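You operate a simulated robot arm through the tools that you are given. There is no shell and no other tool. Be economical: measure what you need, move in short steps, check, and stop when the job is done.

The job below is to be done with a simulated two-armed robot. You get a single attempt, and the scene is never put back.

Task
Pick up the green box with one hand, pass it to the other hand and put it on the white bench. Set down upright: green box.

The check looks at the end state, three seconds after you hand in, the way a careful person would. Anything else that was tipped, shoved, dropped, spilled or broken makes it a failure.

Robot
Two 7-joint arms with two-finger parallel grippers on one trunk, on a base that drives. Base frame: it is fixed to the floor where the robot stands at the start and does not move with it; the origin is under the middle of the robot, x ahead of it, y to its left, z up; the surface under the hand at the start is at about z = 910. Units: mm, degrees, N and s.
The left shoulder is at the start at [70, 130, 1212], the right one opposite. With the tool pointing down near the work surface each hand reaches from about 220 to 520 mm from the robot's upright axis, wherever it stands, measured 20 degrees to its own side. Places, roughly: white bench [4000, 3600, 900]. Payload 1.57 kg a hand.
Tool frame (each hand has its own): the origin (TCP) lies between the finger pads and is the grasp point; the fingertips stand 30 mm ahead of it; z points along the fingers, y is the line along which they close. Largest opening 80 mm; finger width 17, thickness 12; the body of the gripper, 40 by 82 mm, starts 80 mm behind the TCP.
Orientation is told as [roll, pitch, yaw] about the base's x, y, z axes, in that order, counted from this pose: with the fingers straight down and closing along the base's y, the tool's x points along the base's -x, its y along +y and its z along -z.

Tools
- The arms move only by the tool play_rows. It takes "left_rows", "right_rows" or both (then of equal length, played together; a hand with none holds still); each is a list of rows, each an object of numbers (a shift or turn left out is 0, a gripper value left out holds the last): "wx", "wy", "wz": the turn, a rotation vector about the base's x, y, z in units of 45 degrees (1.0 is 45 degrees); "x", "y", "z": the shift along the base's x, y, z in units of 200 mm (1.0 is 200 mm); "jaw": the finger opening in mm, from 0 to 80. In form: [{"wx": .., "wy": .., "wz": .., "x": .., "y": .., "z": .., "jaw": ..}, ...]. A call has 1 to 8 rows; each row is the pose to reach, as a shift and turn from the pose commanded when the call began. A call with a number of a shift or a turn outside -1 to 1 is refused whole. Rows are played at 5 a second. More than 50 mm and 8.6 degrees between two rows, or a gripper value outside its range, and nothing of the call is played. A pose out of reach is approached as far as the arm can. The call stops where the force on the tool passes 40 N (or 10 N more than at its start, if that is more) or the arm is blocked; 0.2 s more then pass. The fingers move at their own pace (about 108 mm/s each) and stop on an object; they squeeze with about 29 N. The grip force told is the motor's: it shows also when the fingers shut on nothing. Time passes only in rows, and 0.2 s behind the last, so rows that repeat a pose let the fingers close. It gives the time, the measured TCP pose, the force on the tool (base axes), the opening and the grip force at its end, in the units of the frame above (readings bear some noise), with the torque about the TCP (base axes, N m) and any sound that the robot's microphone picked up, and new pictures: "pictures" is both (left out), scene, wrist or none (wrist: the cameras of the hands that moved).
- Cameras (640 x 400 px; columns grow to the right, rows downward): "scene" is now at [129.5, 32, 1435.2]; the picture's right is [0.38, -0.92, 0.00], its down [-0.61, -0.25, -0.75] and it looks along [0.70, 0.29, -0.66] (base axes); focal length 294 px, centre (320, 200). "left" rides on the left gripper at [72, 7, -122] in its tool frame; the picture's right is [-0.09, 1.00, 0.00], its down [-0.84, -0.08, -0.54] and it looks along [-0.54, -0.05, 0.84] (tool axes); focal length 238 px, centre (320, 200). "right" rides on the right gripper at [72, -7, -122] in its tool frame; the picture's right is [0.09, 1.00, 0.00], its down [-0.84, 0.08, -0.54] and it looks along [-0.54, 0.05, 0.84] (tool axes); focal length 238 px, centre (320, 200). There is no depth. A picture from a camera that has moved, and an enlarged one, comes with that camera's place and axes in the base frame and with its lens.
- lift_body(by): slides the trunk up (or, below 0, down) by that many mm; the arms and the scene camera ride with it, the base frame stays. It gives what a move gives, with no picture.
- roll_base(legs): drives the robot by 1 to 6 legs, each [ahead, left, turn to the left] in mm, mm and degrees, along the robot's own axes; the way and the turn of a leg run together, so that a leg with both is an arc; at most 1500 mm and 180 degrees a leg. The arms and the cameras ride along, it lands a little off, and it stops where it bumps. It gives what a move gives, and a new picture of the scene camera.
- pan_tilt(pan, tilt): turns the head with the scene camera to pan (to the left, within 86 degrees either way) and tilt (down, from -29 to 69), counted from straight ahead of the robot. It gives what a move gives, and a new picture of the scene camera.
- zoom(camera, box): a new picture of the part [left, top, right, bottom] of that camera's present view, enlarged. It takes no simulated time.
- sign_off(): hands the job in; it is judged then, once.

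Go step by step. Nothing tells you exact positions but the pictures and the camera data: compare them with the known pose of the tool, close in by small moves and look again before you grip or let go. The budget is 120 turns and 260 pictures, counting those below and the enlarged ones. Unless the task says otherwise, let go and move clear before handing in, and close with one line.

The tools are called after ">>>" by a JSON object that holds its "fn" and its "kwargs". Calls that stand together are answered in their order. play_rows: Moves the arms, as the interface text tells. Its arguments: {"type":"object","properties":{"left_rows":{"type":"array"},"right_rows":{"type":"array"},"pictures":{"type":"string","enum":["both","scene","wrist","none"]}},"required":[]} The other tools are called the same way: lift_body (by) slides the trunk up or down; roll_base (legs) drives the base; pan_tilt (pan, tilt) turns the head that bears the scene camera; zoom (camera, box) takes an enlarged picture of a part of a camera's view; sign_off () hands the job in.

At the start:

```text
t: 0.0
left_ee_pos: [345.4, 294.0, 1221.1]
left_tcp_rot: [0.0, 0.0, 0.0]
left_ft_force: [0.1, -0.7, 0.3]
left_wrist_torque: [0.02, 0.03, 0.0]
left_grip_width: 79.9
left_grasp_force: 0.0
right_ee_pos: [392.0, -8.7, 1193.9]
right_tcp_rot: [0.0, -0.1, 0.0]
right_ft_force: [0.8, 0.0, -0.6]
right_wrist_torque: [-0.02, 0.04, -0.01]
right_grip_width: 80.0
right_grasp_force: 0.1
trunk travel left (down, up): [-850.0, 90.0]
robot x, y, heading: [0.2, 1.4, 0.1]
head pan, tilt: [22.5, 41.0]
```

scene: 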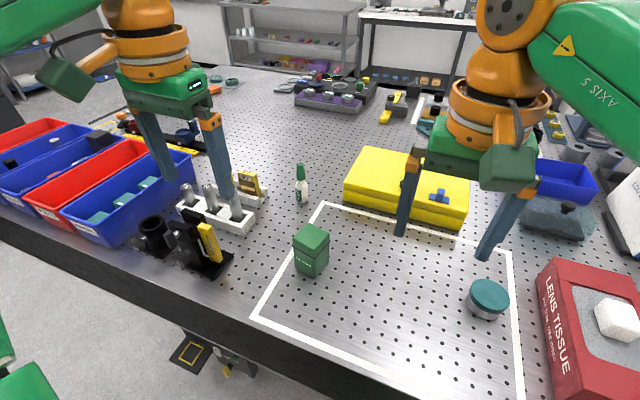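
right: 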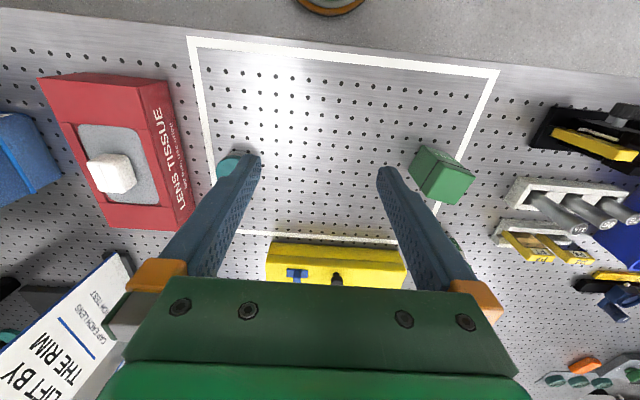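
left: 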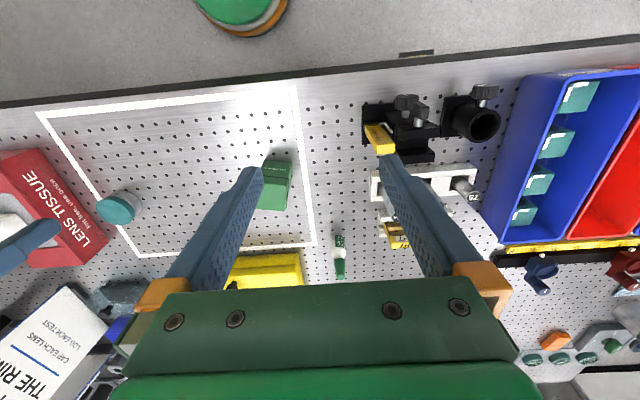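

I see the green box on the near bench at roughly [495, 205, 940], and a sign on the right. I'll read the sign and look closely at the box before moving.

>>> {"fn": "zoom", "kwargs": {"camera": "scene", "box": [250, 200, 380, 300]}}

>>> {"fn": "zoom", "kwargs": {"camera": "right", "box": [0, 230, 160, 400]}}

>>> {"fn": "zoom", "kwargs": {"camera": "left", "box": [220, 130, 340, 230]}}

>>> {"fn": "pan_tilt", "kwargs": {"pan": 42, "tilt": 5}}

```text
4.00 times, centred on (315, 250) of scene
camera zoom: at [129.5, 32.0, 1435.2], right [0.38, -0.92, 0.0], down [-0.61, -0.25, -0.75], along [0.7, 0.29, -0.66], focal length 1176 px, centre (340, 0)
```

zoom: 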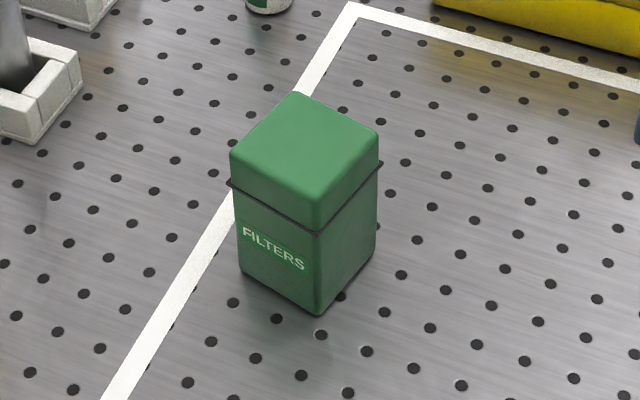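

```text
2.35 times, centred on (80, 315) of right
camera zoom: at [319.9, -17.2, 1315.9], right [-0.09, 1.0, 0.0], down [0.84, 0.08, 0.54], along [0.54, 0.05, -0.84], focal length 561 px, centre (885, -71)
```

zoom: 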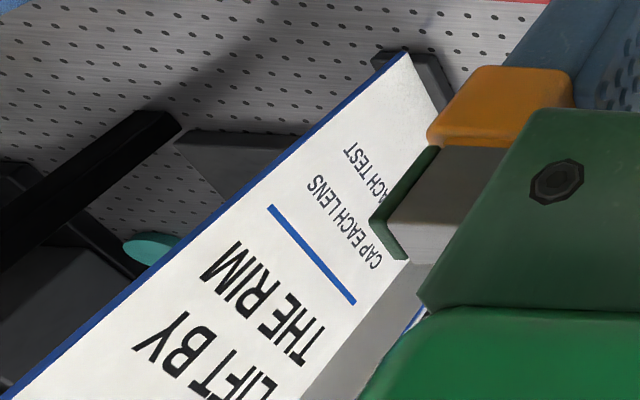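

```text
4.00 times, centred on (280, 180) of left
camera zoom: at [274.5, 300.9, 1342.3], right [0.09, 1.0, 0.0], down [0.84, -0.08, 0.54], along [0.54, -0.05, -0.84], focal length 953 px, centre (480, 280)
```

zoom: 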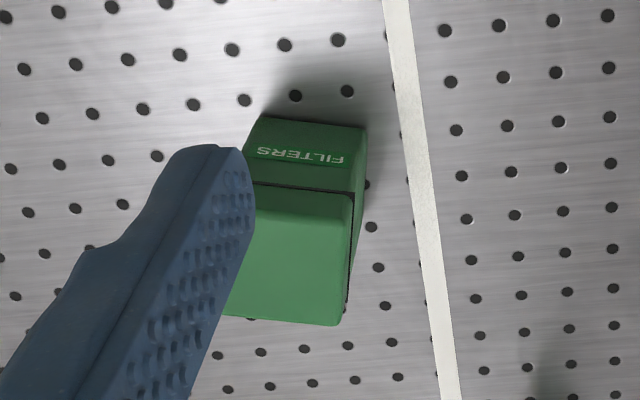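

```text
t: 1.0
left_ee_pos: [347.8, 293.6, 1220.7]
left_tcp_rot: [0.0, 0.0, -0.1]
left_ft_force: [-0.3, -0.4, -0.6]
left_wrist_torque: [0.01, 0.02, 0.01]
left_grip_width: 79.9
left_grasp_force: 0.0
right_ee_pos: [391.3, -9.3, 1194.6]
right_tcp_rot: [0.3, -0.2, 0.1]
right_ft_force: [-0.2, 0.0, -0.5]
right_wrist_torque: [-0.01, -0.03, 0.0]
right_grip_width: 80.0
right_grasp_force: 0.0
trunk travel left (down, up): [-850.0, 90.0]
robot x, y, heading: [-1.3, -1.0, -0.2]
head pan, tilt: [42.0, 5.0]
camera scene: at [119.9, 61.1, 1492.3], right [0.67, -0.74, 0.0], down [-0.07, -0.06, -1.0], along [0.74, 0.67, -0.09], focal length 294 px, centre (320, 200)
```

scene: 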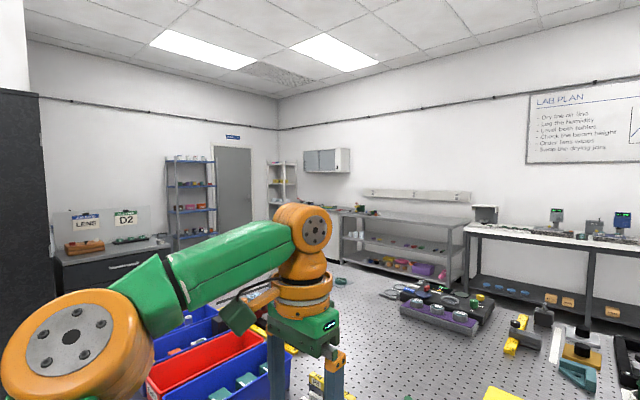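

The box is about 50 × 50 × 90 mm, turned about -12°, with its lid seam near z = 972. Before planning I'll look at the way to the white bench.

>>> {"fn": "zoom", "kwargs": {"camera": "scene", "box": [150, 130, 480, 336]}}

>>> {"fn": "pan_tilt", "kwargs": {"pan": 80, "tilt": 20}}

```text
1.94 times, centred on (315, 233) of scene
camera zoom: at [119.9, 61.1, 1492.3], right [0.67, -0.74, 0.0], down [-0.07, -0.06, -1.0], along [0.74, 0.67, -0.09], focal length 570 px, centre (330, 136)
```

zoom: 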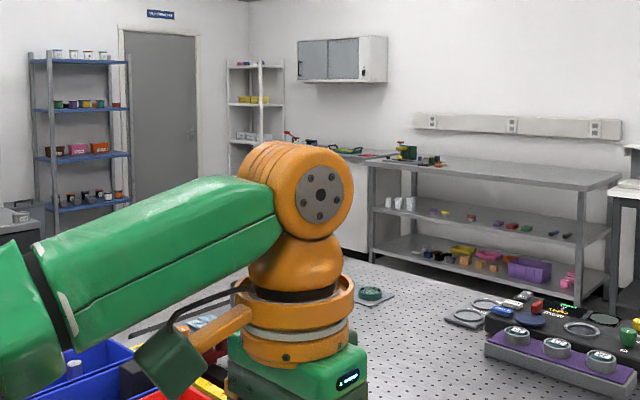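

```text
t: 2.1
left_ee_pos: [346.3, 293.8, 1221.3]
left_tcp_rot: [0.0, 0.0, 0.0]
left_ft_force: [0.1, -0.2, 0.7]
left_wrist_torque: [0.01, -0.01, -0.02]
left_grip_width: 79.8
left_grasp_force: 0.0
right_ee_pos: [391.5, -9.0, 1194.1]
right_tcp_rot: [0.1, 0.0, 0.0]
right_ft_force: [-0.5, -0.8, -0.9]
right_wrist_torque: [-0.02, 0.0, -0.02]
right_grip_width: 79.7
right_grasp_force: 0.0
trunk travel left (down, up): [-850.0, 90.0]
robot x, y, heading: [-0.1, 0.3, 0.1]
head pan, tilt: [80.0, 20.0]
camera scene: at [67.9, 91.3, 1468.1], right [0.98, -0.17, 0.0], down [-0.06, -0.34, -0.94], along [0.16, 0.93, -0.34], focal length 294 px, centre (320, 200)
```

scene: 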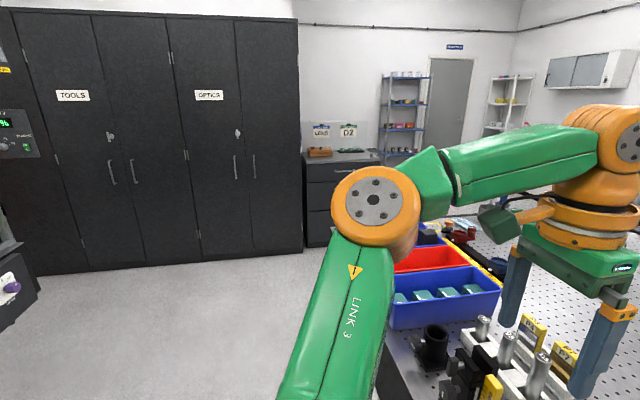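

The floor on the left is clear, and the white bench stands in the far corner under the wall cabinet. Plan: the left hand takes the box low on its body with the fingers tilted forward, the right hand takes it from above, then I drive. First I back off 200 mm to give the tilted hand room.

>>> {"fn": "roll_base", "kwargs": {"legs": [[-200, 0, 0]]}}

>>> {"fn": "pan_tilt", "kwargs": {"pan": 15, "tilt": 38}}

```text
t: 3.7
left_ee_pos: [148.0, 294.8, 1218.6]
left_tcp_rot: [0.0, 0.2, -0.1]
left_ft_force: [0.1, 0.0, -0.6]
left_wrist_torque: [0.0, 0.0, -0.01]
left_grip_width: 79.8
left_grasp_force: 0.0
right_ee_pos: [193.8, -9.1, 1191.5]
right_tcp_rot: [0.1, 0.2, 0.0]
right_ft_force: [0.6, -0.1, 0.3]
right_wrist_torque: [0.03, 0.04, 0.01]
right_grip_width: 79.6
right_grasp_force: 0.0
trunk travel left (down, up): [-850.0, 90.0]
robot x, y, heading: [-202.1, 0.9, -0.2]
head pan, tilt: [80.0, 20.0]
camera scene: at [-128.3, 91.4, 1467.8], right [0.98, -0.17, 0.0], down [-0.06, -0.34, -0.94], along [0.16, 0.93, -0.34], focal length 294 px, centre (320, 200)
```

scene: 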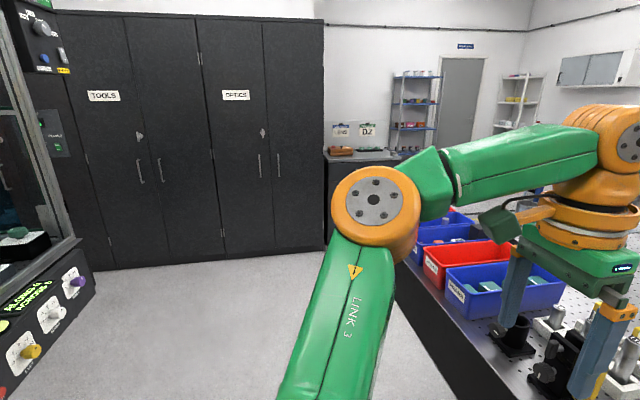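

```text
t: 5.0
left_ee_pos: [146.1, 294.0, 1222.2]
left_tcp_rot: [0.0, -0.1, 0.0]
left_ft_force: [-0.9, -0.1, 0.5]
left_wrist_torque: [-0.03, 0.0, 0.02]
left_grip_width: 79.9
left_grasp_force: 0.2
right_ee_pos: [190.3, -9.4, 1193.4]
right_tcp_rot: [0.1, 0.0, -0.1]
right_ft_force: [0.0, 0.4, 0.2]
right_wrist_torque: [-0.03, 0.0, -0.01]
right_grip_width: 79.9
right_grasp_force: 0.1
trunk travel left (down, up): [-850.0, 90.0]
robot x, y, heading: [-204.8, -2.0, -0.0]
head pan, tilt: [15.0, 38.0]
camera scene: at [-65.9, 22.2, 1439.6], right [0.26, -0.97, 0.0], down [-0.59, -0.16, -0.79], along [0.76, 0.2, -0.62], focal length 294 px, centre (320, 200)
```

scene: 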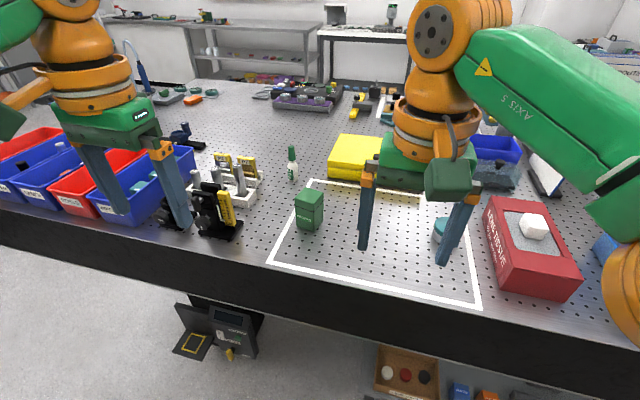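

Backed off; the box stands clear in the frame. I turn the left hand forward (first half of the turn to pitch -60, yaw -12.5) and bring it towards a spot behind the box.

>>> {"fn": "play_rows", "kwargs": {"left_rows": [{"wx": -0.0182, "wy": -0.166, "wz": -0.0315, "x": 0.15, "y": -0.05}, {"wx": -0.0364, "wy": -0.332, "wz": -0.063, "x": 0.3, "y": -0.1}, {"wx": -0.0545, "wy": -0.498, "wz": -0.0944, "x": 0.45, "y": -0.15, "z": -0.03}, {"wx": -0.0727, "wy": -0.664, "wz": -0.1258, "x": 0.6, "y": -0.2, "z": -0.06}], "pictures": "none"}}

>>> {"fn": "play_rows", "kwargs": {"left_rows": [{"wx": -0.0182, "wy": -0.166, "wz": -0.0315, "x": 0.13, "y": -0.04, "z": -0.1}, {"wx": -0.0364, "wy": -0.332, "wz": -0.063, "x": 0.26, "y": -0.08, "z": -0.2}, {"wx": -0.0545, "wy": -0.498, "wz": -0.0944, "x": 0.39, "y": -0.12, "z": -0.3}, {"wx": -0.0727, "wy": -0.664, "wz": -0.1258, "x": 0.52, "y": -0.16, "z": -0.4}, {"wx": -0.0727, "wy": -0.664, "wz": -0.1258, "x": 0.52, "y": -0.16, "z": -0.6}]}}

```text
t: 6.0
left_ee_pos: [267.4, 253.6, 1210.5]
left_tcp_rot: [-1.9, -30.1, -5.3]
left_ft_force: [-0.2, 0.8, -0.7]
left_wrist_torque: [-0.04, 0.04, 0.0]
left_grip_width: 80.0
left_grasp_force: 0.2
right_ee_pos: [190.8, -8.9, 1193.7]
right_tcp_rot: [0.1, 0.0, 0.1]
right_ft_force: [0.5, 0.4, 1.8]
right_wrist_torque: [0.02, 0.0, -0.01]
right_grip_width: 79.9
right_grasp_force: 0.1
trunk travel left (down, up): [-850.0, 90.0]
robot x, y, heading: [-202.8, -1.3, 0.2]
head pan, tilt: [15.0, 38.0]
```

```text
t: 7.2
left_ee_pos: [366.9, 222.4, 1090.2]
left_tcp_rot: [-0.3, -59.9, -12.3]
left_ft_force: [-0.4, 0.3, 0.8]
left_wrist_torque: [-0.01, -0.03, -0.01]
left_grip_width: 79.9
left_grasp_force: 0.1
right_ee_pos: [190.3, -8.5, 1192.6]
right_tcp_rot: [0.0, 0.0, 0.1]
right_ft_force: [-0.1, 0.5, 0.6]
right_wrist_torque: [0.0, -0.02, -0.04]
right_grip_width: 79.9
right_grasp_force: 0.2
trunk travel left (down, up): [-850.0, 90.0]
robot x, y, heading: [-201.7, -2.8, 0.1]
head pan, tilt: [15.0, 38.0]
camera scene: at [-65.1, 23.3, 1439.5], right [0.26, -0.97, 0.0], down [-0.6, -0.16, -0.79], along [0.76, 0.2, -0.62], focal length 294 px, centre (320, 200)
camera left: at [231.4, 259.5, 1088.8], right [0.26, 0.96, 0.08], down [-0.06, -0.06, 1.0], along [0.96, -0.27, 0.05], focal length 238 px, centre (320, 200)
```

scene: 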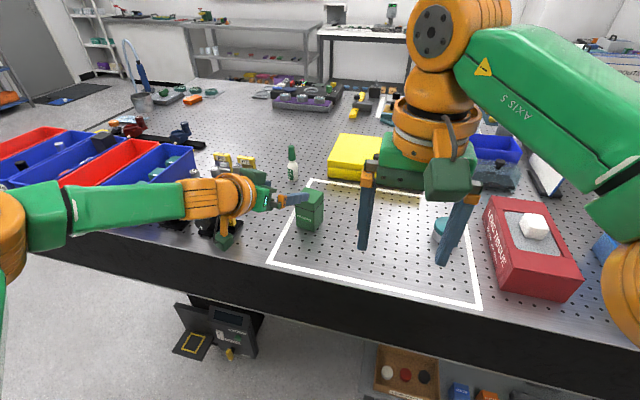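
left: 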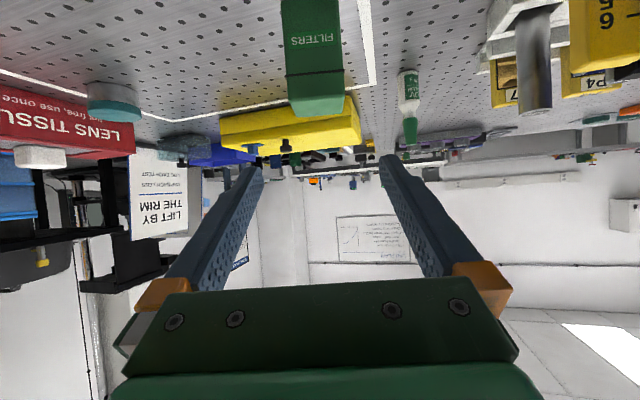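

The left hand is in the right attitude, with the box straight ahead of it. I lower to z ≈ 1002 and measure the offset again.

>>> {"fn": "play_rows", "kwargs": {"left_rows": [{"x": 0.0, "y": -0.0, "z": -0.22}, {"x": 0.0, "y": 0.0, "z": -0.44}], "pictures": "wrist"}}

>>> {"fn": "zoom", "kwargs": {"camera": "left", "box": [220, 40, 420, 200]}}

>>> {"fn": "zoom", "kwargs": {"camera": "scene", "box": [200, 150, 360, 250]}}

```text
t: 7.8
left_ee_pos: [360.6, 222.2, 1011.9]
left_tcp_rot: [0.4, -59.8, -12.9]
left_ft_force: [1.1, -0.2, -0.1]
left_wrist_torque: [0.02, -0.01, 0.0]
left_grip_width: 79.8
left_grasp_force: 0.0
left hand out of reach, approached as far as the arm can: row 2
right_ee_pos: [191.3, -9.5, 1193.1]
right_tcp_rot: [0.1, 0.0, 0.1]
right_ft_force: [-0.3, 0.3, 0.3]
right_wrist_torque: [0.02, 0.01, -0.01]
right_grip_width: 80.2
right_grasp_force: 0.1
trunk travel left (down, up): [-850.0, 90.0]
robot x, y, heading: [-202.6, 1.8, -0.0]
head pan, tilt: [15.0, 38.0]
camera left: at [223.8, 259.9, 1011.1], right [0.26, 0.96, 0.08], down [-0.06, -0.07, 1.0], along [0.96, -0.27, 0.04], focal length 238 px, centre (320, 200)
```

left: 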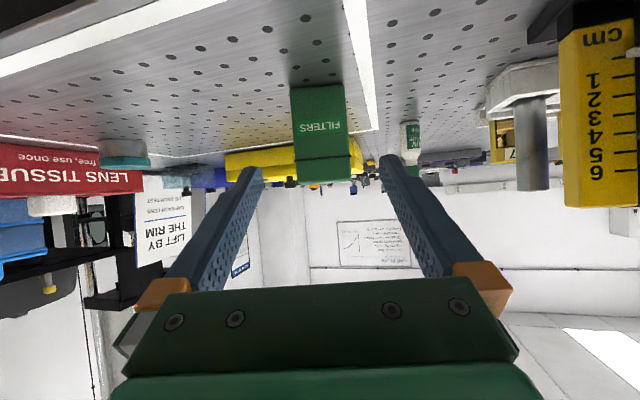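

```text
2.50 times, centred on (320, 120) of left
camera zoom: at [223.8, 259.9, 1011.1], right [0.26, 0.96, 0.08], down [-0.06, -0.07, 1.0], along [0.96, -0.27, 0.04], focal length 596 px, centre (320, 400)
```

zoom: 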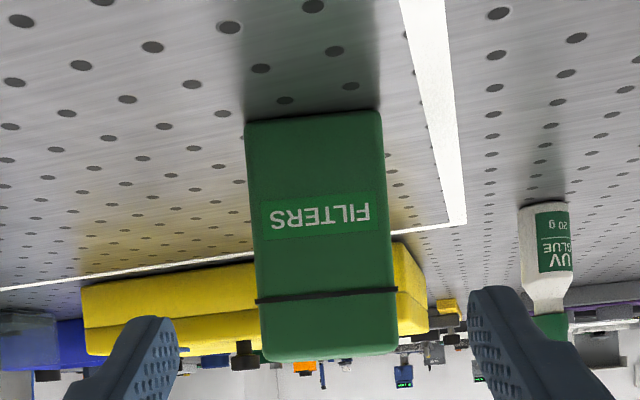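

```text
4.00 times, centred on (280, 200) of scene
camera zoom: at [-64.5, 21.2, 1439.5], right [0.26, -0.97, 0.0], down [-0.6, -0.16, -0.79], along [0.76, 0.2, -0.62], focal length 1176 px, centre (480, 200)
```

zoom: 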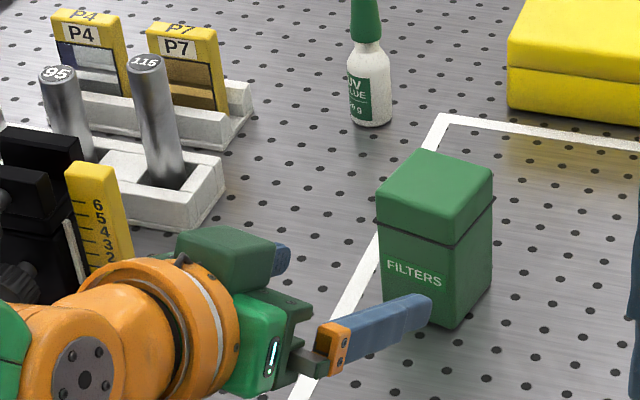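

The hand lines up with the box (face centre about [453, 202]), but the arm is at its reach limit this low. I raise the arm 90 mm and drop the trunk 160 mm, which brings the hand to z ≈ 942 behind the box.

>>> {"fn": "play_rows", "kwargs": {"left_rows": [{"z": 0.0}, {"z": 0.25}, {"z": 0.5}], "pictures": "none"}}

>>> {"fn": "lift_body", "kwargs": {"by": -150}}

>>> {"fn": "zoom", "kwargs": {"camera": "left", "box": [160, 0, 480, 200]}}

```text
t: 8.6
left_ee_pos: [360.0, 222.1, 1110.3]
left_tcp_rot: [0.1, -60.0, -12.8]
left_ft_force: [-0.6, 0.0, 1.0]
left_wrist_torque: [0.01, 0.0, 0.0]
left_grip_width: 80.1
left_grasp_force: 0.0
right_ee_pos: [187.8, -9.6, 1192.5]
right_tcp_rot: [0.2, -0.1, 0.0]
right_ft_force: [0.9, -0.3, 0.9]
right_wrist_torque: [0.03, -0.02, 0.03]
right_grip_width: 80.0
right_grasp_force: 0.1
trunk travel left (down, up): [-850.0, 90.0]
robot x, y, heading: [-202.6, 1.2, 0.2]
head pan, tilt: [15.0, 38.0]
```

```text
t: 10.4
left_ee_pos: [361.4, 223.6, 959.5]
left_tcp_rot: [0.0, -60.0, -12.6]
left_ft_force: [-0.1, 0.4, 0.3]
left_wrist_torque: [0.0, -0.07, 0.04]
left_grip_width: 80.0
left_grasp_force: 0.1
right_ee_pos: [189.1, -8.5, 1043.9]
right_tcp_rot: [0.0, -0.1, 0.0]
right_ft_force: [0.4, -0.2, -0.7]
right_wrist_torque: [-0.01, 0.01, 0.02]
right_grip_width: 79.9
right_grasp_force: 0.1
trunk travel left (down, up): [-700.0, 240.0]
robot x, y, heading: [-200.1, 1.9, -0.2]
head pan, tilt: [15.0, 38.0]
```

```text
2.00 times, centred on (320, 100) of left
camera zoom: at [224.8, 261.1, 958.1], right [0.26, 0.96, 0.08], down [-0.07, -0.07, 1.0], along [0.96, -0.26, 0.05], focal length 477 px, centre (320, 400)
```

zoom: 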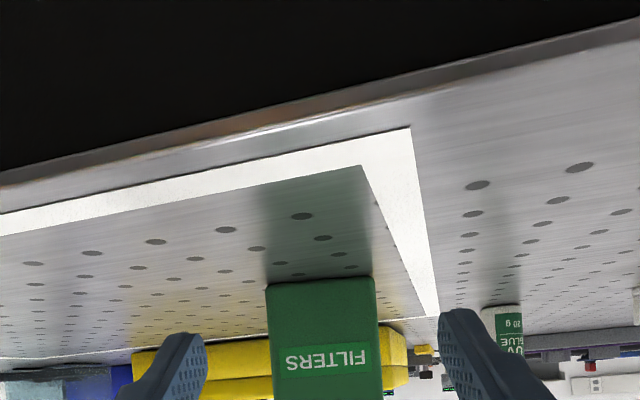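

Everything lines up. I slide the open hand forward around the box to about [473, 199, 945] and look before closing.

>>> {"fn": "play_rows", "kwargs": {"left_rows": [{"x": 0.19, "y": -0.04, "z": -0.025}, {"x": 0.38, "y": -0.08, "z": -0.05}, {"x": 0.56, "y": -0.12, "z": -0.075}, {"x": 0.56, "y": -0.12, "z": -0.075}]}}

>>> {"fn": "zoom", "kwargs": {"camera": "scene", "box": [220, 110, 380, 210]}}

```text
t: 11.4
left_ee_pos: [417.7, 212.6, 955.6]
left_tcp_rot: [0.0, -60.0, -12.5]
left_ft_force: [-0.2, 0.2, 0.2]
left_wrist_torque: [0.0, -0.03, -0.01]
left_grip_width: 79.7
left_grasp_force: 0.0
left hand out of reach, approached as far as the arm can: row 1, 2, 3, 4
right_ee_pos: [189.6, -9.0, 1043.6]
right_tcp_rot: [0.1, 0.0, 0.0]
right_ft_force: [-0.1, 0.3, -0.5]
right_wrist_torque: [0.01, -0.04, -0.03]
right_grip_width: 79.8
right_grasp_force: 0.0
trunk travel left (down, up): [-700.0, 240.0]
robot x, y, heading: [-197.2, -0.7, -0.2]
head pan, tilt: [15.0, 38.0]
camera scene: at [-66.1, 21.9, 1289.6], right [0.26, -0.97, 0.0], down [-0.59, -0.16, -0.79], along [0.76, 0.2, -0.62], focal length 294 px, centre (320, 200)
camera left: at [280.5, 249.0, 953.3], right [0.26, 0.96, 0.08], down [-0.07, -0.06, 1.0], along [0.96, -0.26, 0.05], focal length 238 px, centre (320, 200)
```

scene: 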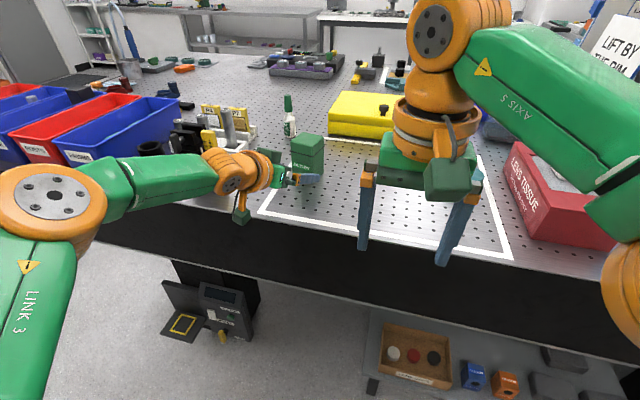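
left: 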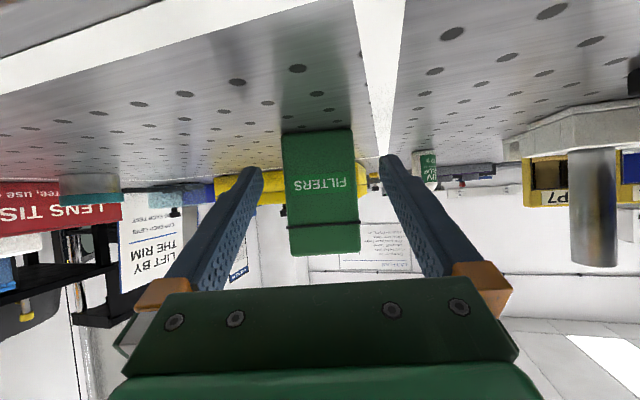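

```text
4.00 times, centred on (300, 160) of scene
camera zoom: at [-66.1, 21.9, 1289.6], right [0.26, -0.97, 0.0], down [-0.59, -0.16, -0.79], along [0.76, 0.2, -0.62], focal length 1176 px, centre (400, 360)
```

zoom: 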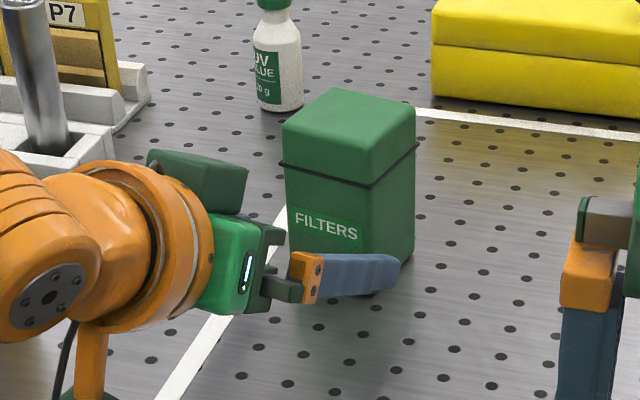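

Straight ahead the arm tops out 55 mm short, and the box is centred between the fingers. I roll the base slowly forward the remaining way at this height.

>>> {"fn": "roll_base", "kwargs": {"legs": [[52, -12, 0]]}}

>>> {"fn": "zoom", "kwargs": {"camera": "left", "box": [160, 100, 480, 300]}}

>>> {"fn": "zoom", "kwargs": {"camera": "scene", "box": [200, 120, 360, 220]}}

```text
t: 12.3
left_ee_pos: [465.6, 198.9, 956.0]
left_tcp_rot: [0.1, -60.1, -12.7]
left_ft_force: [-0.4, -0.6, 0.1]
left_wrist_torque: [-0.01, 0.02, 0.0]
left_grip_width: 79.9
left_grasp_force: 0.1
right_ee_pos: [238.0, -21.3, 1045.5]
right_tcp_rot: [0.1, -0.3, 0.1]
right_ft_force: [-0.6, -0.4, 0.1]
right_wrist_torque: [-0.02, -0.04, 0.01]
right_grip_width: 80.0
right_grasp_force: 0.0
trunk travel left (down, up): [-700.0, 240.0]
robot x, y, heading: [-149.6, -10.7, -0.2]
head pan, tilt: [15.0, 38.0]
camera scene: at [-19.4, 10.3, 1290.1], right [0.26, -0.97, 0.0], down [-0.59, -0.16, -0.79], along [0.76, 0.2, -0.61], focal length 294 px, centre (320, 200)
```

scene: 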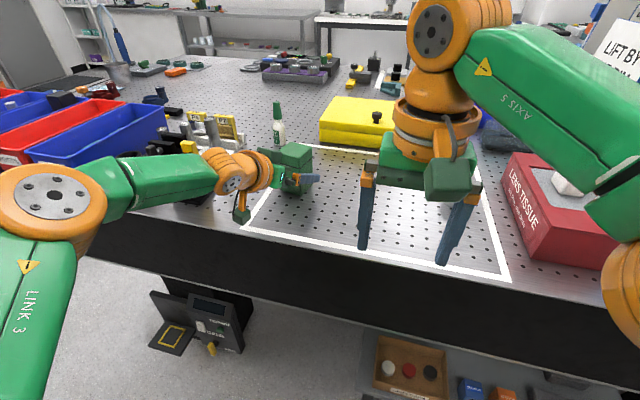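

```text
2.00 times, centred on (320, 200) of left
camera zoom: at [328.6, 236.6, 955.1], right [0.26, 0.96, 0.08], down [-0.07, -0.06, 1.0], along [0.96, -0.27, 0.05], focal length 477 px, centre (320, 200)
```

zoom: 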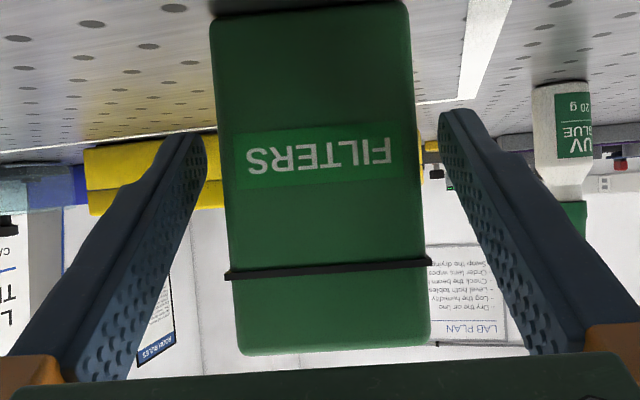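

```text
4.00 times, centred on (280, 170) of scene
camera zoom: at [-19.4, 10.3, 1290.1], right [0.26, -0.97, 0.0], down [-0.59, -0.16, -0.79], along [0.76, 0.2, -0.61], focal length 1176 px, centre (480, 320)
```

zoom: 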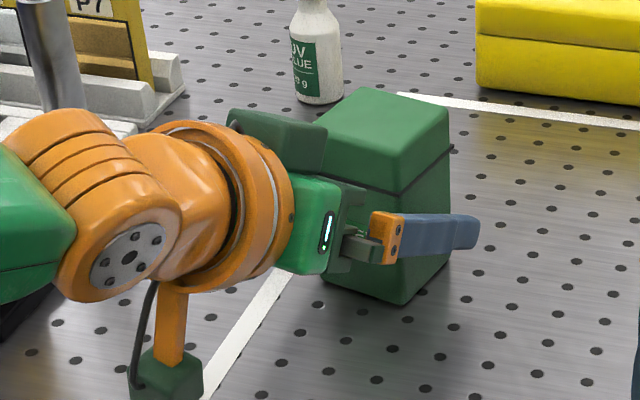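

The box sits centred between the fingers, which lie below the lid seam. Closing now.

>>> {"fn": "play_rows", "kwargs": {"left_rows": [{"jaw": 60}, {"jaw": 45}, {"jaw": 40}, {"jaw": 40}], "pictures": "wrist"}}

```text
t: 13.3
left_ee_pos: [468.9, 197.6, 955.1]
left_tcp_rot: [0.0, -59.9, -12.6]
left_ft_force: [-0.3, 0.3, -0.5]
left_wrist_torque: [0.0, -0.01, 0.0]
left_grip_width: 54.8
left_grasp_force: 28.9
right_ee_pos: [242.1, -22.2, 1043.0]
right_tcp_rot: [0.1, -0.1, 0.1]
right_ft_force: [0.1, -0.2, 0.5]
right_wrist_torque: [0.0, 0.03, 0.01]
right_grip_width: 80.0
right_grasp_force: 0.1
trunk travel left (down, up): [-700.0, 240.0]
robot x, y, heading: [-152.6, -15.9, -0.4]
head pan, tilt: [15.0, 38.0]
camera left: at [331.9, 236.2, 953.3], right [0.26, 0.96, 0.08], down [-0.07, -0.06, 1.0], along [0.96, -0.27, 0.05], focal length 238 px, centre (320, 200)
```

left: 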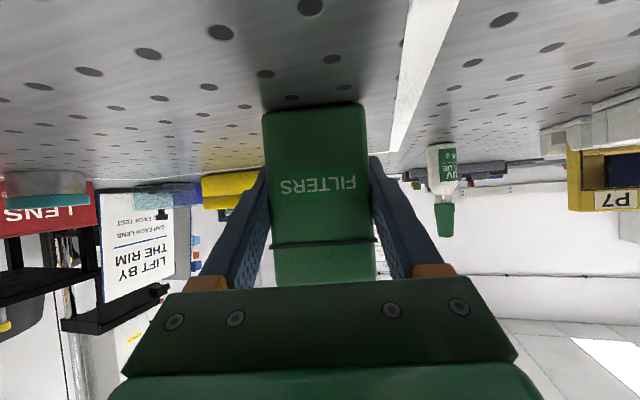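

Gripped at 54.8 mm wide. I lift gently with the arm and check the weight.

>>> {"fn": "play_rows", "kwargs": {"left_rows": [{"z": 0.05}, {"z": 0.15}, {"z": 0.35}, {"z": 0.5}, {"z": 0.5}]}}

```text
t: 14.5
left_ee_pos: [465.6, 199.8, 1054.0]
left_tcp_rot: [-0.1, -60.1, -12.6]
left_ft_force: [-0.3, 0.5, -1.2]
left_wrist_torque: [-0.01, 0.04, -0.02]
left_grip_width: 54.7
left_grasp_force: 29.2
right_ee_pos: [241.2, -21.5, 1042.2]
right_tcp_rot: [0.2, 0.0, 0.0]
right_ft_force: [0.2, 1.2, 0.7]
right_wrist_torque: [0.0, 0.0, -0.04]
right_grip_width: 80.1
right_grasp_force: 0.0
trunk travel left (down, up): [-700.0, 240.0]
robot x, y, heading: [-147.9, -11.5, -0.2]
head pan, tilt: [15.0, 38.0]
camera scene: at [-14.2, 9.8, 1289.5], right [0.26, -0.97, 0.0], down [-0.6, -0.16, -0.79], along [0.76, 0.2, -0.62], focal length 294 px, centre (320, 200)
camera left: at [328.9, 237.1, 1052.8], right [0.26, 0.96, 0.08], down [-0.07, -0.06, 1.0], along [0.96, -0.27, 0.05], focal length 238 px, centre (320, 200)
```

scene: 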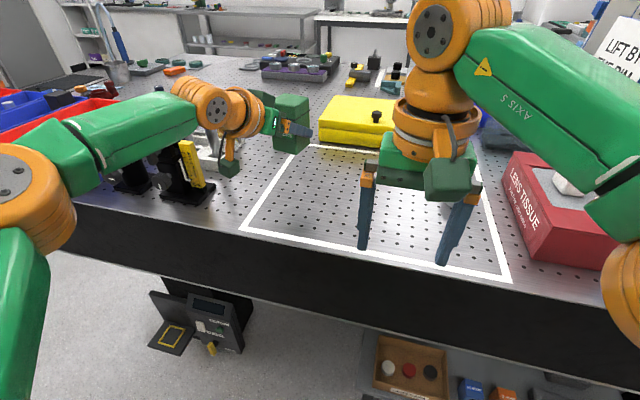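
left: 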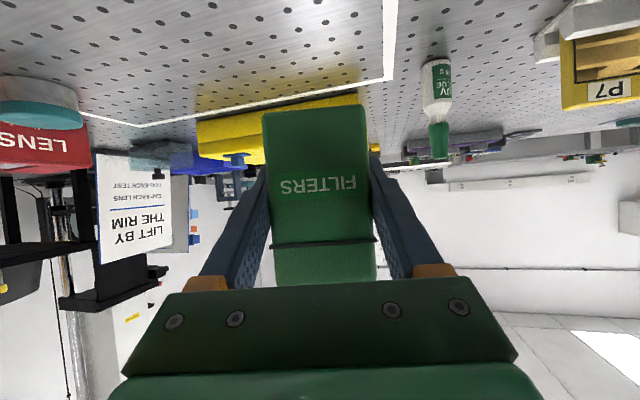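

The box hangs steady and upright in the hand. I raise the trunk 150 mm, back away from the table, and then move the right hand out to its side to make room.

>>> {"fn": "lift_body", "kwargs": {"by": 150}}

>>> {"fn": "roll_base", "kwargs": {"legs": [[-350, 0, 0]]}}

>>> {"fn": "play_rows", "kwargs": {"right_rows": [{"y": -0.2, "z": 0.05}, {"y": -0.4, "z": 0.1}, {"y": -0.6, "z": 0.2}, {"y": -0.8, "z": 0.3}], "left_rows": [{"x": -0.1, "z": 0.0}, {"x": -0.2, "z": -0.1}, {"x": -0.3, "z": -0.2}, {"x": -0.4, "z": -0.3}], "pictures": "none"}}

```text
t: 16.3
left_ee_pos: [465.3, 199.9, 1204.4]
left_tcp_rot: [0.1, -60.0, -12.6]
left_ft_force: [0.3, -0.1, -2.3]
left_wrist_torque: [-0.02, 0.02, 0.0]
left_grip_width: 54.6
left_grasp_force: 28.8
right_ee_pos: [241.8, -22.0, 1193.3]
right_tcp_rot: [0.1, 0.0, 0.0]
right_ft_force: [-0.5, -0.3, -0.5]
right_wrist_torque: [-0.02, -0.01, -0.02]
right_grip_width: 80.1
right_grasp_force: 0.0
trunk travel left (down, up): [-850.0, 90.0]
robot x, y, heading: [-148.0, -13.5, -0.2]
head pan, tilt: [15.0, 38.0]
```

```text
t: 18.5
left_ee_pos: [120.8, 203.4, 1202.2]
left_tcp_rot: [0.0, -59.9, -12.1]
left_ft_force: [0.6, 0.2, -1.1]
left_wrist_torque: [-0.02, 0.04, -0.01]
left_grip_width: 54.5
left_grasp_force: 29.3
right_ee_pos: [-101.2, -21.0, 1191.4]
right_tcp_rot: [0.1, 0.1, 0.3]
right_ft_force: [-0.4, -1.1, 0.4]
right_wrist_torque: [0.01, 0.03, 0.01]
right_grip_width: 80.0
right_grasp_force: 0.1
trunk travel left (down, up): [-850.0, 90.0]
robot x, y, heading: [-497.9, -16.9, 0.2]
head pan, tilt: [15.0, 38.0]
camera scene: at [-357.4, 10.0, 1439.2], right [0.26, -0.96, 0.0], down [-0.6, -0.16, -0.79], along [0.76, 0.21, -0.62], focal length 294 px, centre (320, 200)
```

scene: 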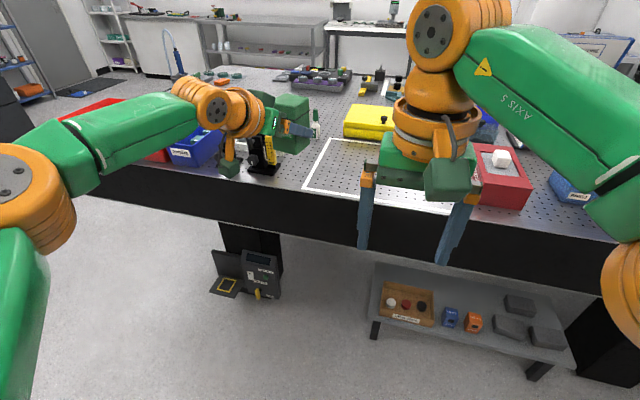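

```text
t: 19.5
left_ee_pos: [36.3, 204.1, 1143.7]
left_tcp_rot: [-0.1, -60.1, -12.3]
left_ft_force: [0.5, 0.0, -2.1]
left_wrist_torque: [0.01, 0.02, 0.0]
left_grip_width: 54.8
left_grasp_force: 29.3
right_ee_pos: [-103.7, -182.9, 1254.1]
right_tcp_rot: [0.2, -0.1, 0.3]
right_ft_force: [0.6, -0.5, 0.5]
right_wrist_torque: [0.0, 0.0, -0.03]
right_grip_width: 80.1
right_grasp_force: 0.1
trunk travel left (down, up): [-850.0, 90.0]
robot x, y, heading: [-497.6, -12.9, 0.7]
head pan, tilt: [15.0, 38.0]
```

Clear of the table. I now swing the left hand round so it points to the right (yaw -90) in front of the robot, holding the box upright.

>>> {"fn": "play_rows", "kwargs": {"left_rows": [{"wz": -0.1727, "x": -0.067, "y": -0.08}, {"wz": -0.3454, "x": -0.134, "y": -0.16}, {"wz": -0.5181, "x": -0.201, "y": -0.24}, {"wz": -0.6908, "x": -0.268, "y": -0.32}, {"wz": -0.8635, "x": -0.335, "y": -0.4}], "pictures": "none"}}

>>> {"fn": "play_rows", "kwargs": {"left_rows": [{"wz": -0.1727, "x": -0.067, "y": -0.08}, {"wz": -0.3454, "x": -0.134, "y": -0.16}, {"wz": -0.5181, "x": -0.201, "y": -0.24}, {"wz": -0.6908, "x": -0.268, "y": -0.32}, {"wz": -0.8635, "x": -0.335, "y": -0.4}]}}

>>> {"fn": "pan_tilt", "kwargs": {"pan": 5, "tilt": 40}}

```text
t: 20.7
left_ee_pos: [-28.4, 124.1, 1144.9]
left_tcp_rot: [0.1, -59.9, -51.2]
left_ft_force: [-0.1, -0.1, -1.2]
left_wrist_torque: [0.01, 0.03, 0.02]
left_grip_width: 54.9
left_grasp_force: 29.4
right_ee_pos: [-102.9, -182.7, 1253.2]
right_tcp_rot: [0.2, -0.1, 0.3]
right_ft_force: [0.2, -0.8, -0.1]
right_wrist_torque: [0.0, -0.04, -0.03]
right_grip_width: 80.1
right_grasp_force: 0.1
trunk travel left (down, up): [-850.0, 90.0]
robot x, y, heading: [-493.1, -12.7, 0.3]
head pan, tilt: [15.0, 38.0]
```

```text
t: 21.9
left_ee_pos: [-95.9, 41.4, 1144.7]
left_tcp_rot: [-0.1, -60.0, -89.9]
left_ft_force: [0.5, 0.2, -2.0]
left_wrist_torque: [0.0, 0.06, 0.02]
left_grip_width: 54.8
left_grasp_force: 28.2
right_ee_pos: [-101.9, -181.8, 1253.8]
right_tcp_rot: [0.1, 0.0, 0.3]
right_ft_force: [-0.2, -0.2, 0.2]
right_wrist_torque: [0.0, -0.04, 0.02]
right_grip_width: 80.0
right_grasp_force: 0.1
trunk travel left (down, up): [-850.0, 90.0]
robot x, y, heading: [-493.1, -15.6, 0.1]
head pan, tilt: [15.0, 38.0]
camera scene: at [-360.2, 9.1, 1439.6], right [0.26, -0.96, 0.0], down [-0.59, -0.16, -0.79], along [0.76, 0.21, -0.62], focal length 294 px, centre (320, 200)
camera left: at [-88.5, 183.0, 1142.5], right [1.0, -0.05, 0.08], down [-0.08, 0.05, 1.0], along [-0.05, -1.0, 0.05], focal length 238 px, centre (320, 200)
```

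scene: 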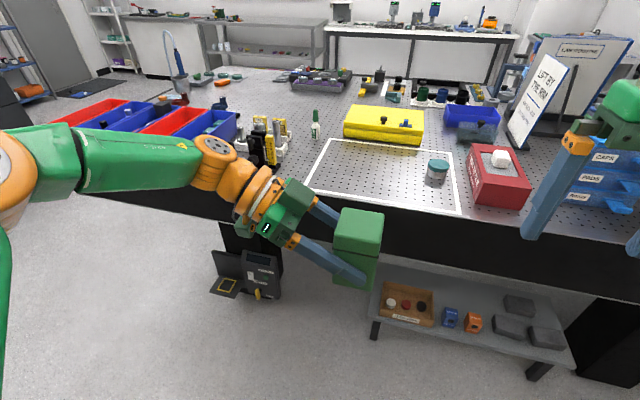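
left: 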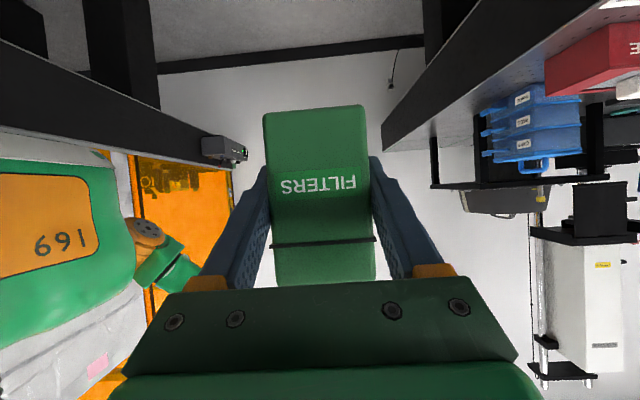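

```text
t: 22.6
left_ee_pos: [-94.6, 41.8, 1143.7]
left_tcp_rot: [0.0, -59.9, -89.9]
left_ft_force: [0.3, 0.1, -1.7]
left_wrist_torque: [0.0, 0.01, 0.02]
left_grip_width: 54.6
left_grasp_force: 28.8
right_ee_pos: [-102.2, -182.1, 1253.9]
right_tcp_rot: [0.2, 0.1, 0.3]
right_ft_force: [0.5, 0.4, 0.2]
right_wrist_torque: [0.05, 0.01, 0.01]
right_grip_width: 80.2
right_grasp_force: 0.1
trunk travel left (down, up): [-850.0, 90.0]
robot x, y, heading: [-492.1, -13.8, 0.1]
head pan, tilt: [5.0, 40.0]
camera scene: at [-359.2, -5.4, 1436.6], right [0.09, -1.0, 0.0], down [-0.64, -0.06, -0.77], along [0.76, 0.07, -0.64], focal length 294 px, centre (320, 200)
```

scene: 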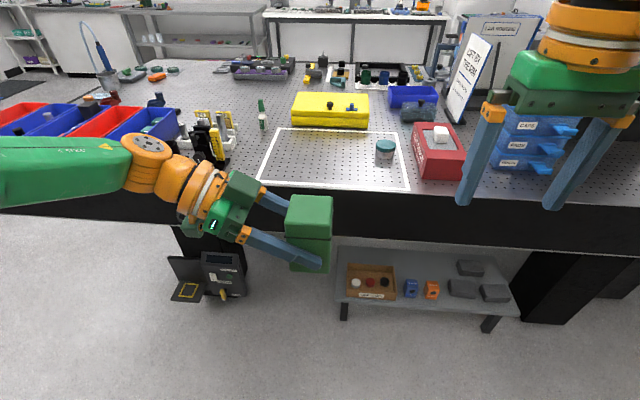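

The box is upright and level in front of me, estimated centre [-95, 30], z 1098–1188. I zoom in to check its position before bringing the right hand over it.

>>> {"fn": "zoom", "kwargs": {"camera": "scene", "box": [200, 160, 360, 280]}}

```text
3.33 times, centred on (280, 220) of scene
camera zoom: at [-359.2, -5.4, 1436.6], right [0.09, -1.0, 0.0], down [-0.64, -0.06, -0.77], along [0.76, 0.07, -0.64], focal length 980 px, centre (453, 133)
```

zoom: 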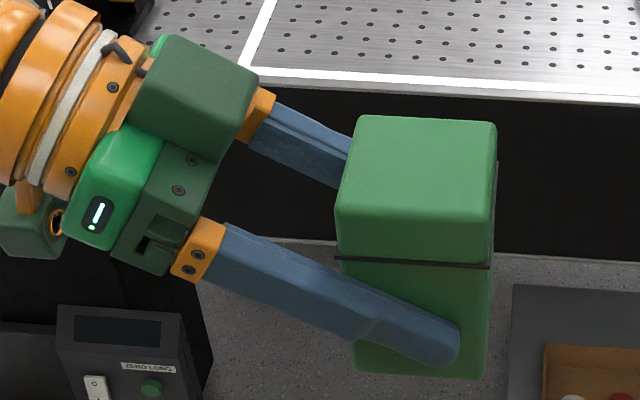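

The box centre checks out at about [-94, 30], with its top near 1198. I bring the right hand over it, staying above the box top.

>>> {"fn": "play_rows", "kwargs": {"right_rows": [{"y": 0.2, "z": 0.02}, {"y": 0.4, "z": 0.04}, {"y": 0.6, "z": 0.04, "x": 0.02}, {"y": 0.8, "z": 0.04, "x": 0.04}, {"y": 1.0, "z": 0.04, "x": 0.04}, {"y": 1.0, "z": 0.04, "x": 0.04}]}}

```text
t: 24.0
left_ee_pos: [-96.1, 42.4, 1145.1]
left_tcp_rot: [0.1, -59.9, -89.9]
left_ft_force: [-0.2, 0.4, -2.1]
left_wrist_torque: [0.05, 0.01, 0.02]
left_grip_width: 55.1
left_grasp_force: 29.2
right_ee_pos: [-131.0, -9.8, 1244.1]
right_tcp_rot: [0.4, -0.1, 0.1]
right_ft_force: [-0.3, 0.1, 0.0]
right_wrist_torque: [0.03, 0.01, 0.01]
right_grip_width: 79.8
right_grasp_force: 0.1
right hand out of reach, approached as far as the arm can: row 2, 3, 4, 5, 6
trunk travel left (down, up): [-850.0, 90.0]
robot x, y, heading: [-494.1, -11.5, 0.5]
head pan, tilt: [5.0, 40.0]
camera scene: at [-358.7, -5.8, 1436.5], right [0.09, -1.0, 0.0], down [-0.64, -0.06, -0.77], along [0.76, 0.07, -0.64], focal length 294 px, centre (320, 200)
camera right: at [-202.6, -18.9, 1366.5], right [-0.09, 1.0, 0.01], down [0.84, 0.07, 0.54], along [0.54, 0.06, -0.84], focal length 238 px, centre (320, 200)
```

scene: 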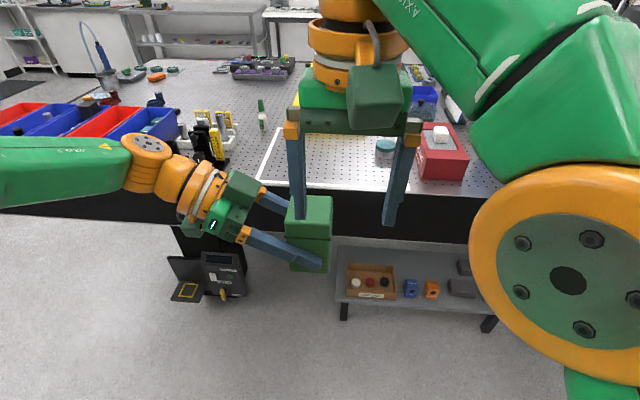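
right: 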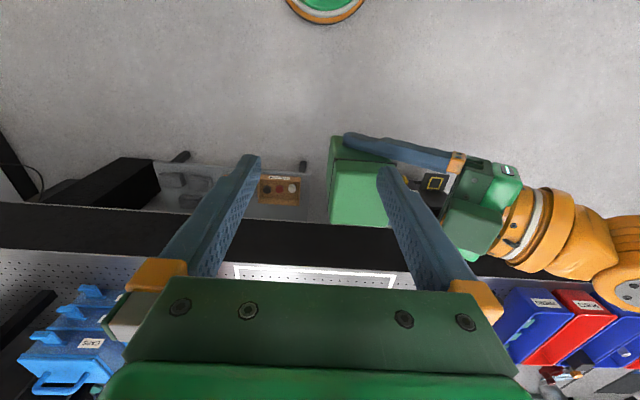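

The right arm can't reach that far at this height. I lower the box 100 mm and bring it to the right, then come over it again.

>>> {"fn": "play_rows", "kwargs": {"left_rows": [{"z": -0.2}, {"z": -0.4, "y": -0.05}, {"z": -0.5, "y": -0.15, "x": -0.05}, {"z": -0.5, "y": -0.3, "x": -0.1}, {"z": -0.5, "y": -0.39, "x": -0.15}], "pictures": "none"}}

>>> {"fn": "play_rows", "kwargs": {"right_rows": [{"x": 0.0, "y": 0.0, "z": 0}, {"x": 0, "y": -0.21, "z": -0.1}, {"x": 0, "y": -0.31, "z": -0.2}, {"x": 0.0, "y": -0.41, "z": -0.35}, {"x": 0, "y": -0.41, "z": -0.35}]}}

```text
t: 25.2
left_ee_pos: [-134.6, -28.8, 1053.1]
left_tcp_rot: [0.1, -59.9, -90.0]
left_ft_force: [0.0, -0.2, -1.3]
left_wrist_torque: [0.0, 0.03, 0.02]
left_grip_width: 54.7
left_grasp_force: 29.2
left hand out of reach, approached as far as the arm can: row 4, 5
right_ee_pos: [-132.4, -10.4, 1243.7]
right_tcp_rot: [0.3, 0.0, 0.1]
right_ft_force: [-0.2, 0.1, 0.2]
right_wrist_torque: [0.01, 0.0, 0.01]
right_grip_width: 80.0
right_grasp_force: 0.0
trunk travel left (down, up): [-850.0, 90.0]
robot x, y, heading: [-495.8, -13.8, 0.3]
head pan, tilt: [5.0, 40.0]
```

```text
t: 26.4
left_ee_pos: [-134.1, -27.4, 1053.1]
left_tcp_rot: [0.1, -60.0, -90.0]
left_ft_force: [0.5, 0.1, -1.6]
left_wrist_torque: [0.0, -0.03, -0.01]
left_grip_width: 54.7
left_grasp_force: 29.6
right_ee_pos: [-132.8, -90.7, 1171.9]
right_tcp_rot: [0.1, -0.2, 0.3]
right_ft_force: [0.7, 0.2, -0.4]
right_wrist_torque: [0.0, 0.0, 0.03]
right_grip_width: 80.0
right_grasp_force: 0.1
trunk travel left (down, up): [-850.0, 90.0]
robot x, y, heading: [-498.9, -10.8, 0.4]
head pan, tilt: [5.0, 40.0]
camera scene: at [-359.8, -5.3, 1436.7], right [0.09, -1.0, 0.0], down [-0.64, -0.06, -0.77], along [0.76, 0.07, -0.64], focal length 294 px, centre (320, 200)
camera right: at [-204.1, -98.3, 1293.8], right [-0.1, 1.0, 0.0], down [0.83, 0.08, 0.54], along [0.54, 0.05, -0.84], focal length 238 px, centre (320, 200)
```

scene: 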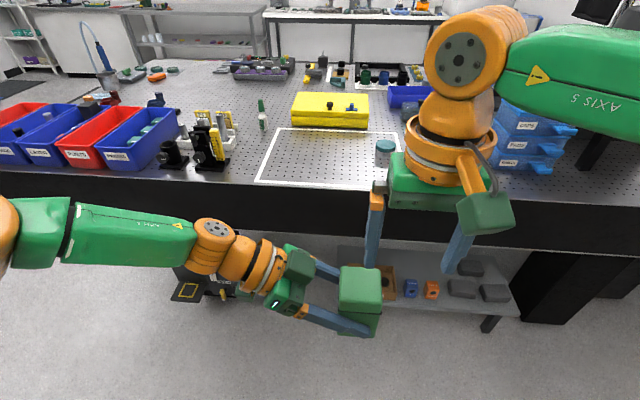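
right: 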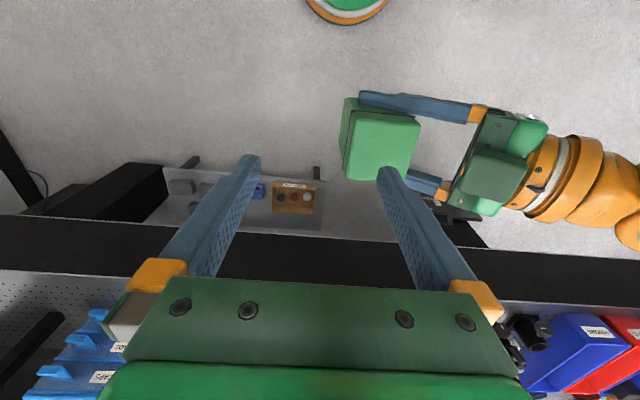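

The box centre is now about [-136, -40], top 1107. I shift the right hand directly over it, still 30 mm above.

>>> {"fn": "play_rows", "kwargs": {"right_rows": [{"y": 0.125}, {"x": -0.015, "y": 0.25}, {"x": -0.015, "y": 0.25}]}}

>>> {"fn": "zoom", "kwargs": {"camera": "right", "box": [220, 80, 420, 220]}}

```text
t: 27.2
left_ee_pos: [-133.0, -28.0, 1053.2]
left_tcp_rot: [0.1, -59.9, -90.0]
left_ft_force: [-0.5, -0.4, -1.4]
left_wrist_torque: [0.03, 0.0, 0.03]
left_grip_width: 54.8
left_grasp_force: 28.2
right_ee_pos: [-135.7, -40.4, 1170.4]
right_tcp_rot: [0.1, -0.1, 0.3]
right_ft_force: [-0.6, 0.7, -1.2]
right_wrist_torque: [0.03, -0.01, -0.03]
right_grip_width: 80.0
right_grasp_force: 0.0
trunk travel left (down, up): [-850.0, 90.0]
robot x, y, heading: [-495.6, -14.6, 0.4]
head pan, tilt: [5.0, 40.0]
camera scene: at [-359.8, -5.9, 1436.7], right [0.09, -1.0, 0.0], down [-0.64, -0.06, -0.77], along [0.76, 0.07, -0.64], focal length 294 px, centre (320, 200)
camera right: at [-206.6, -48.1, 1293.4], right [-0.1, 1.0, 0.0], down [0.84, 0.08, 0.54], along [0.54, 0.05, -0.84], focal length 238 px, centre (320, 200)
```

scene: 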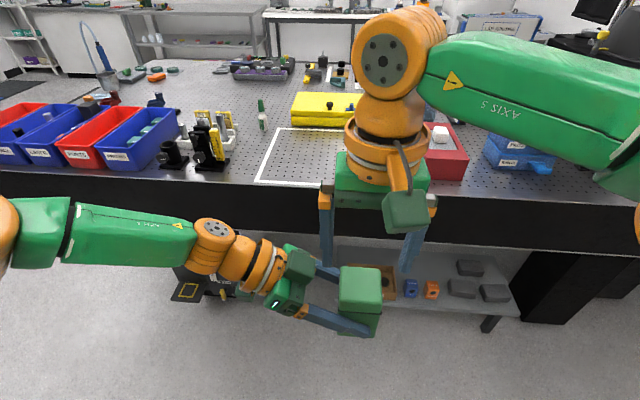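
right: 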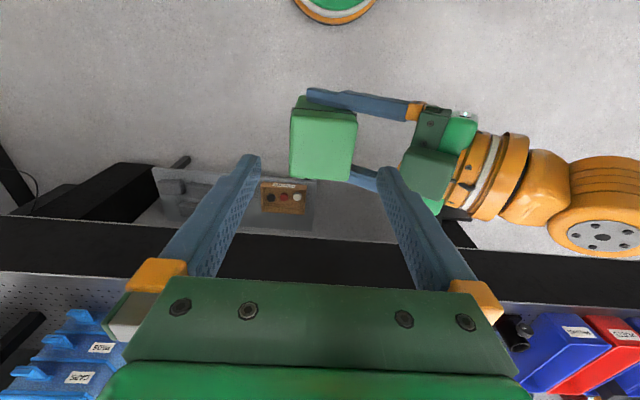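

```text
2.86 times, centred on (320, 150) of right
camera zoom: at [-206.6, -48.1, 1293.4], right [-0.1, 1.0, 0.0], down [0.84, 0.08, 0.54], along [0.54, 0.05, -0.84], focal length 681 px, centre (320, 343)
```

zoom: 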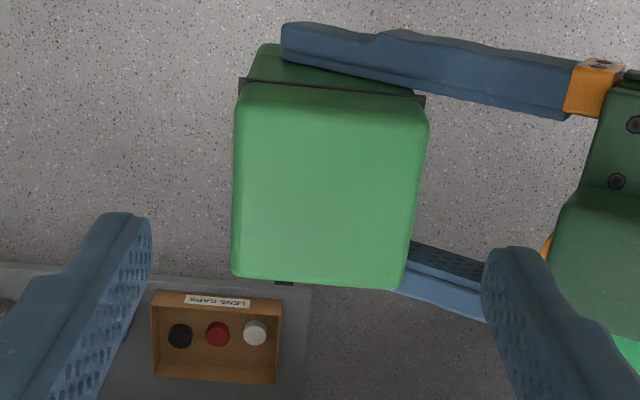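

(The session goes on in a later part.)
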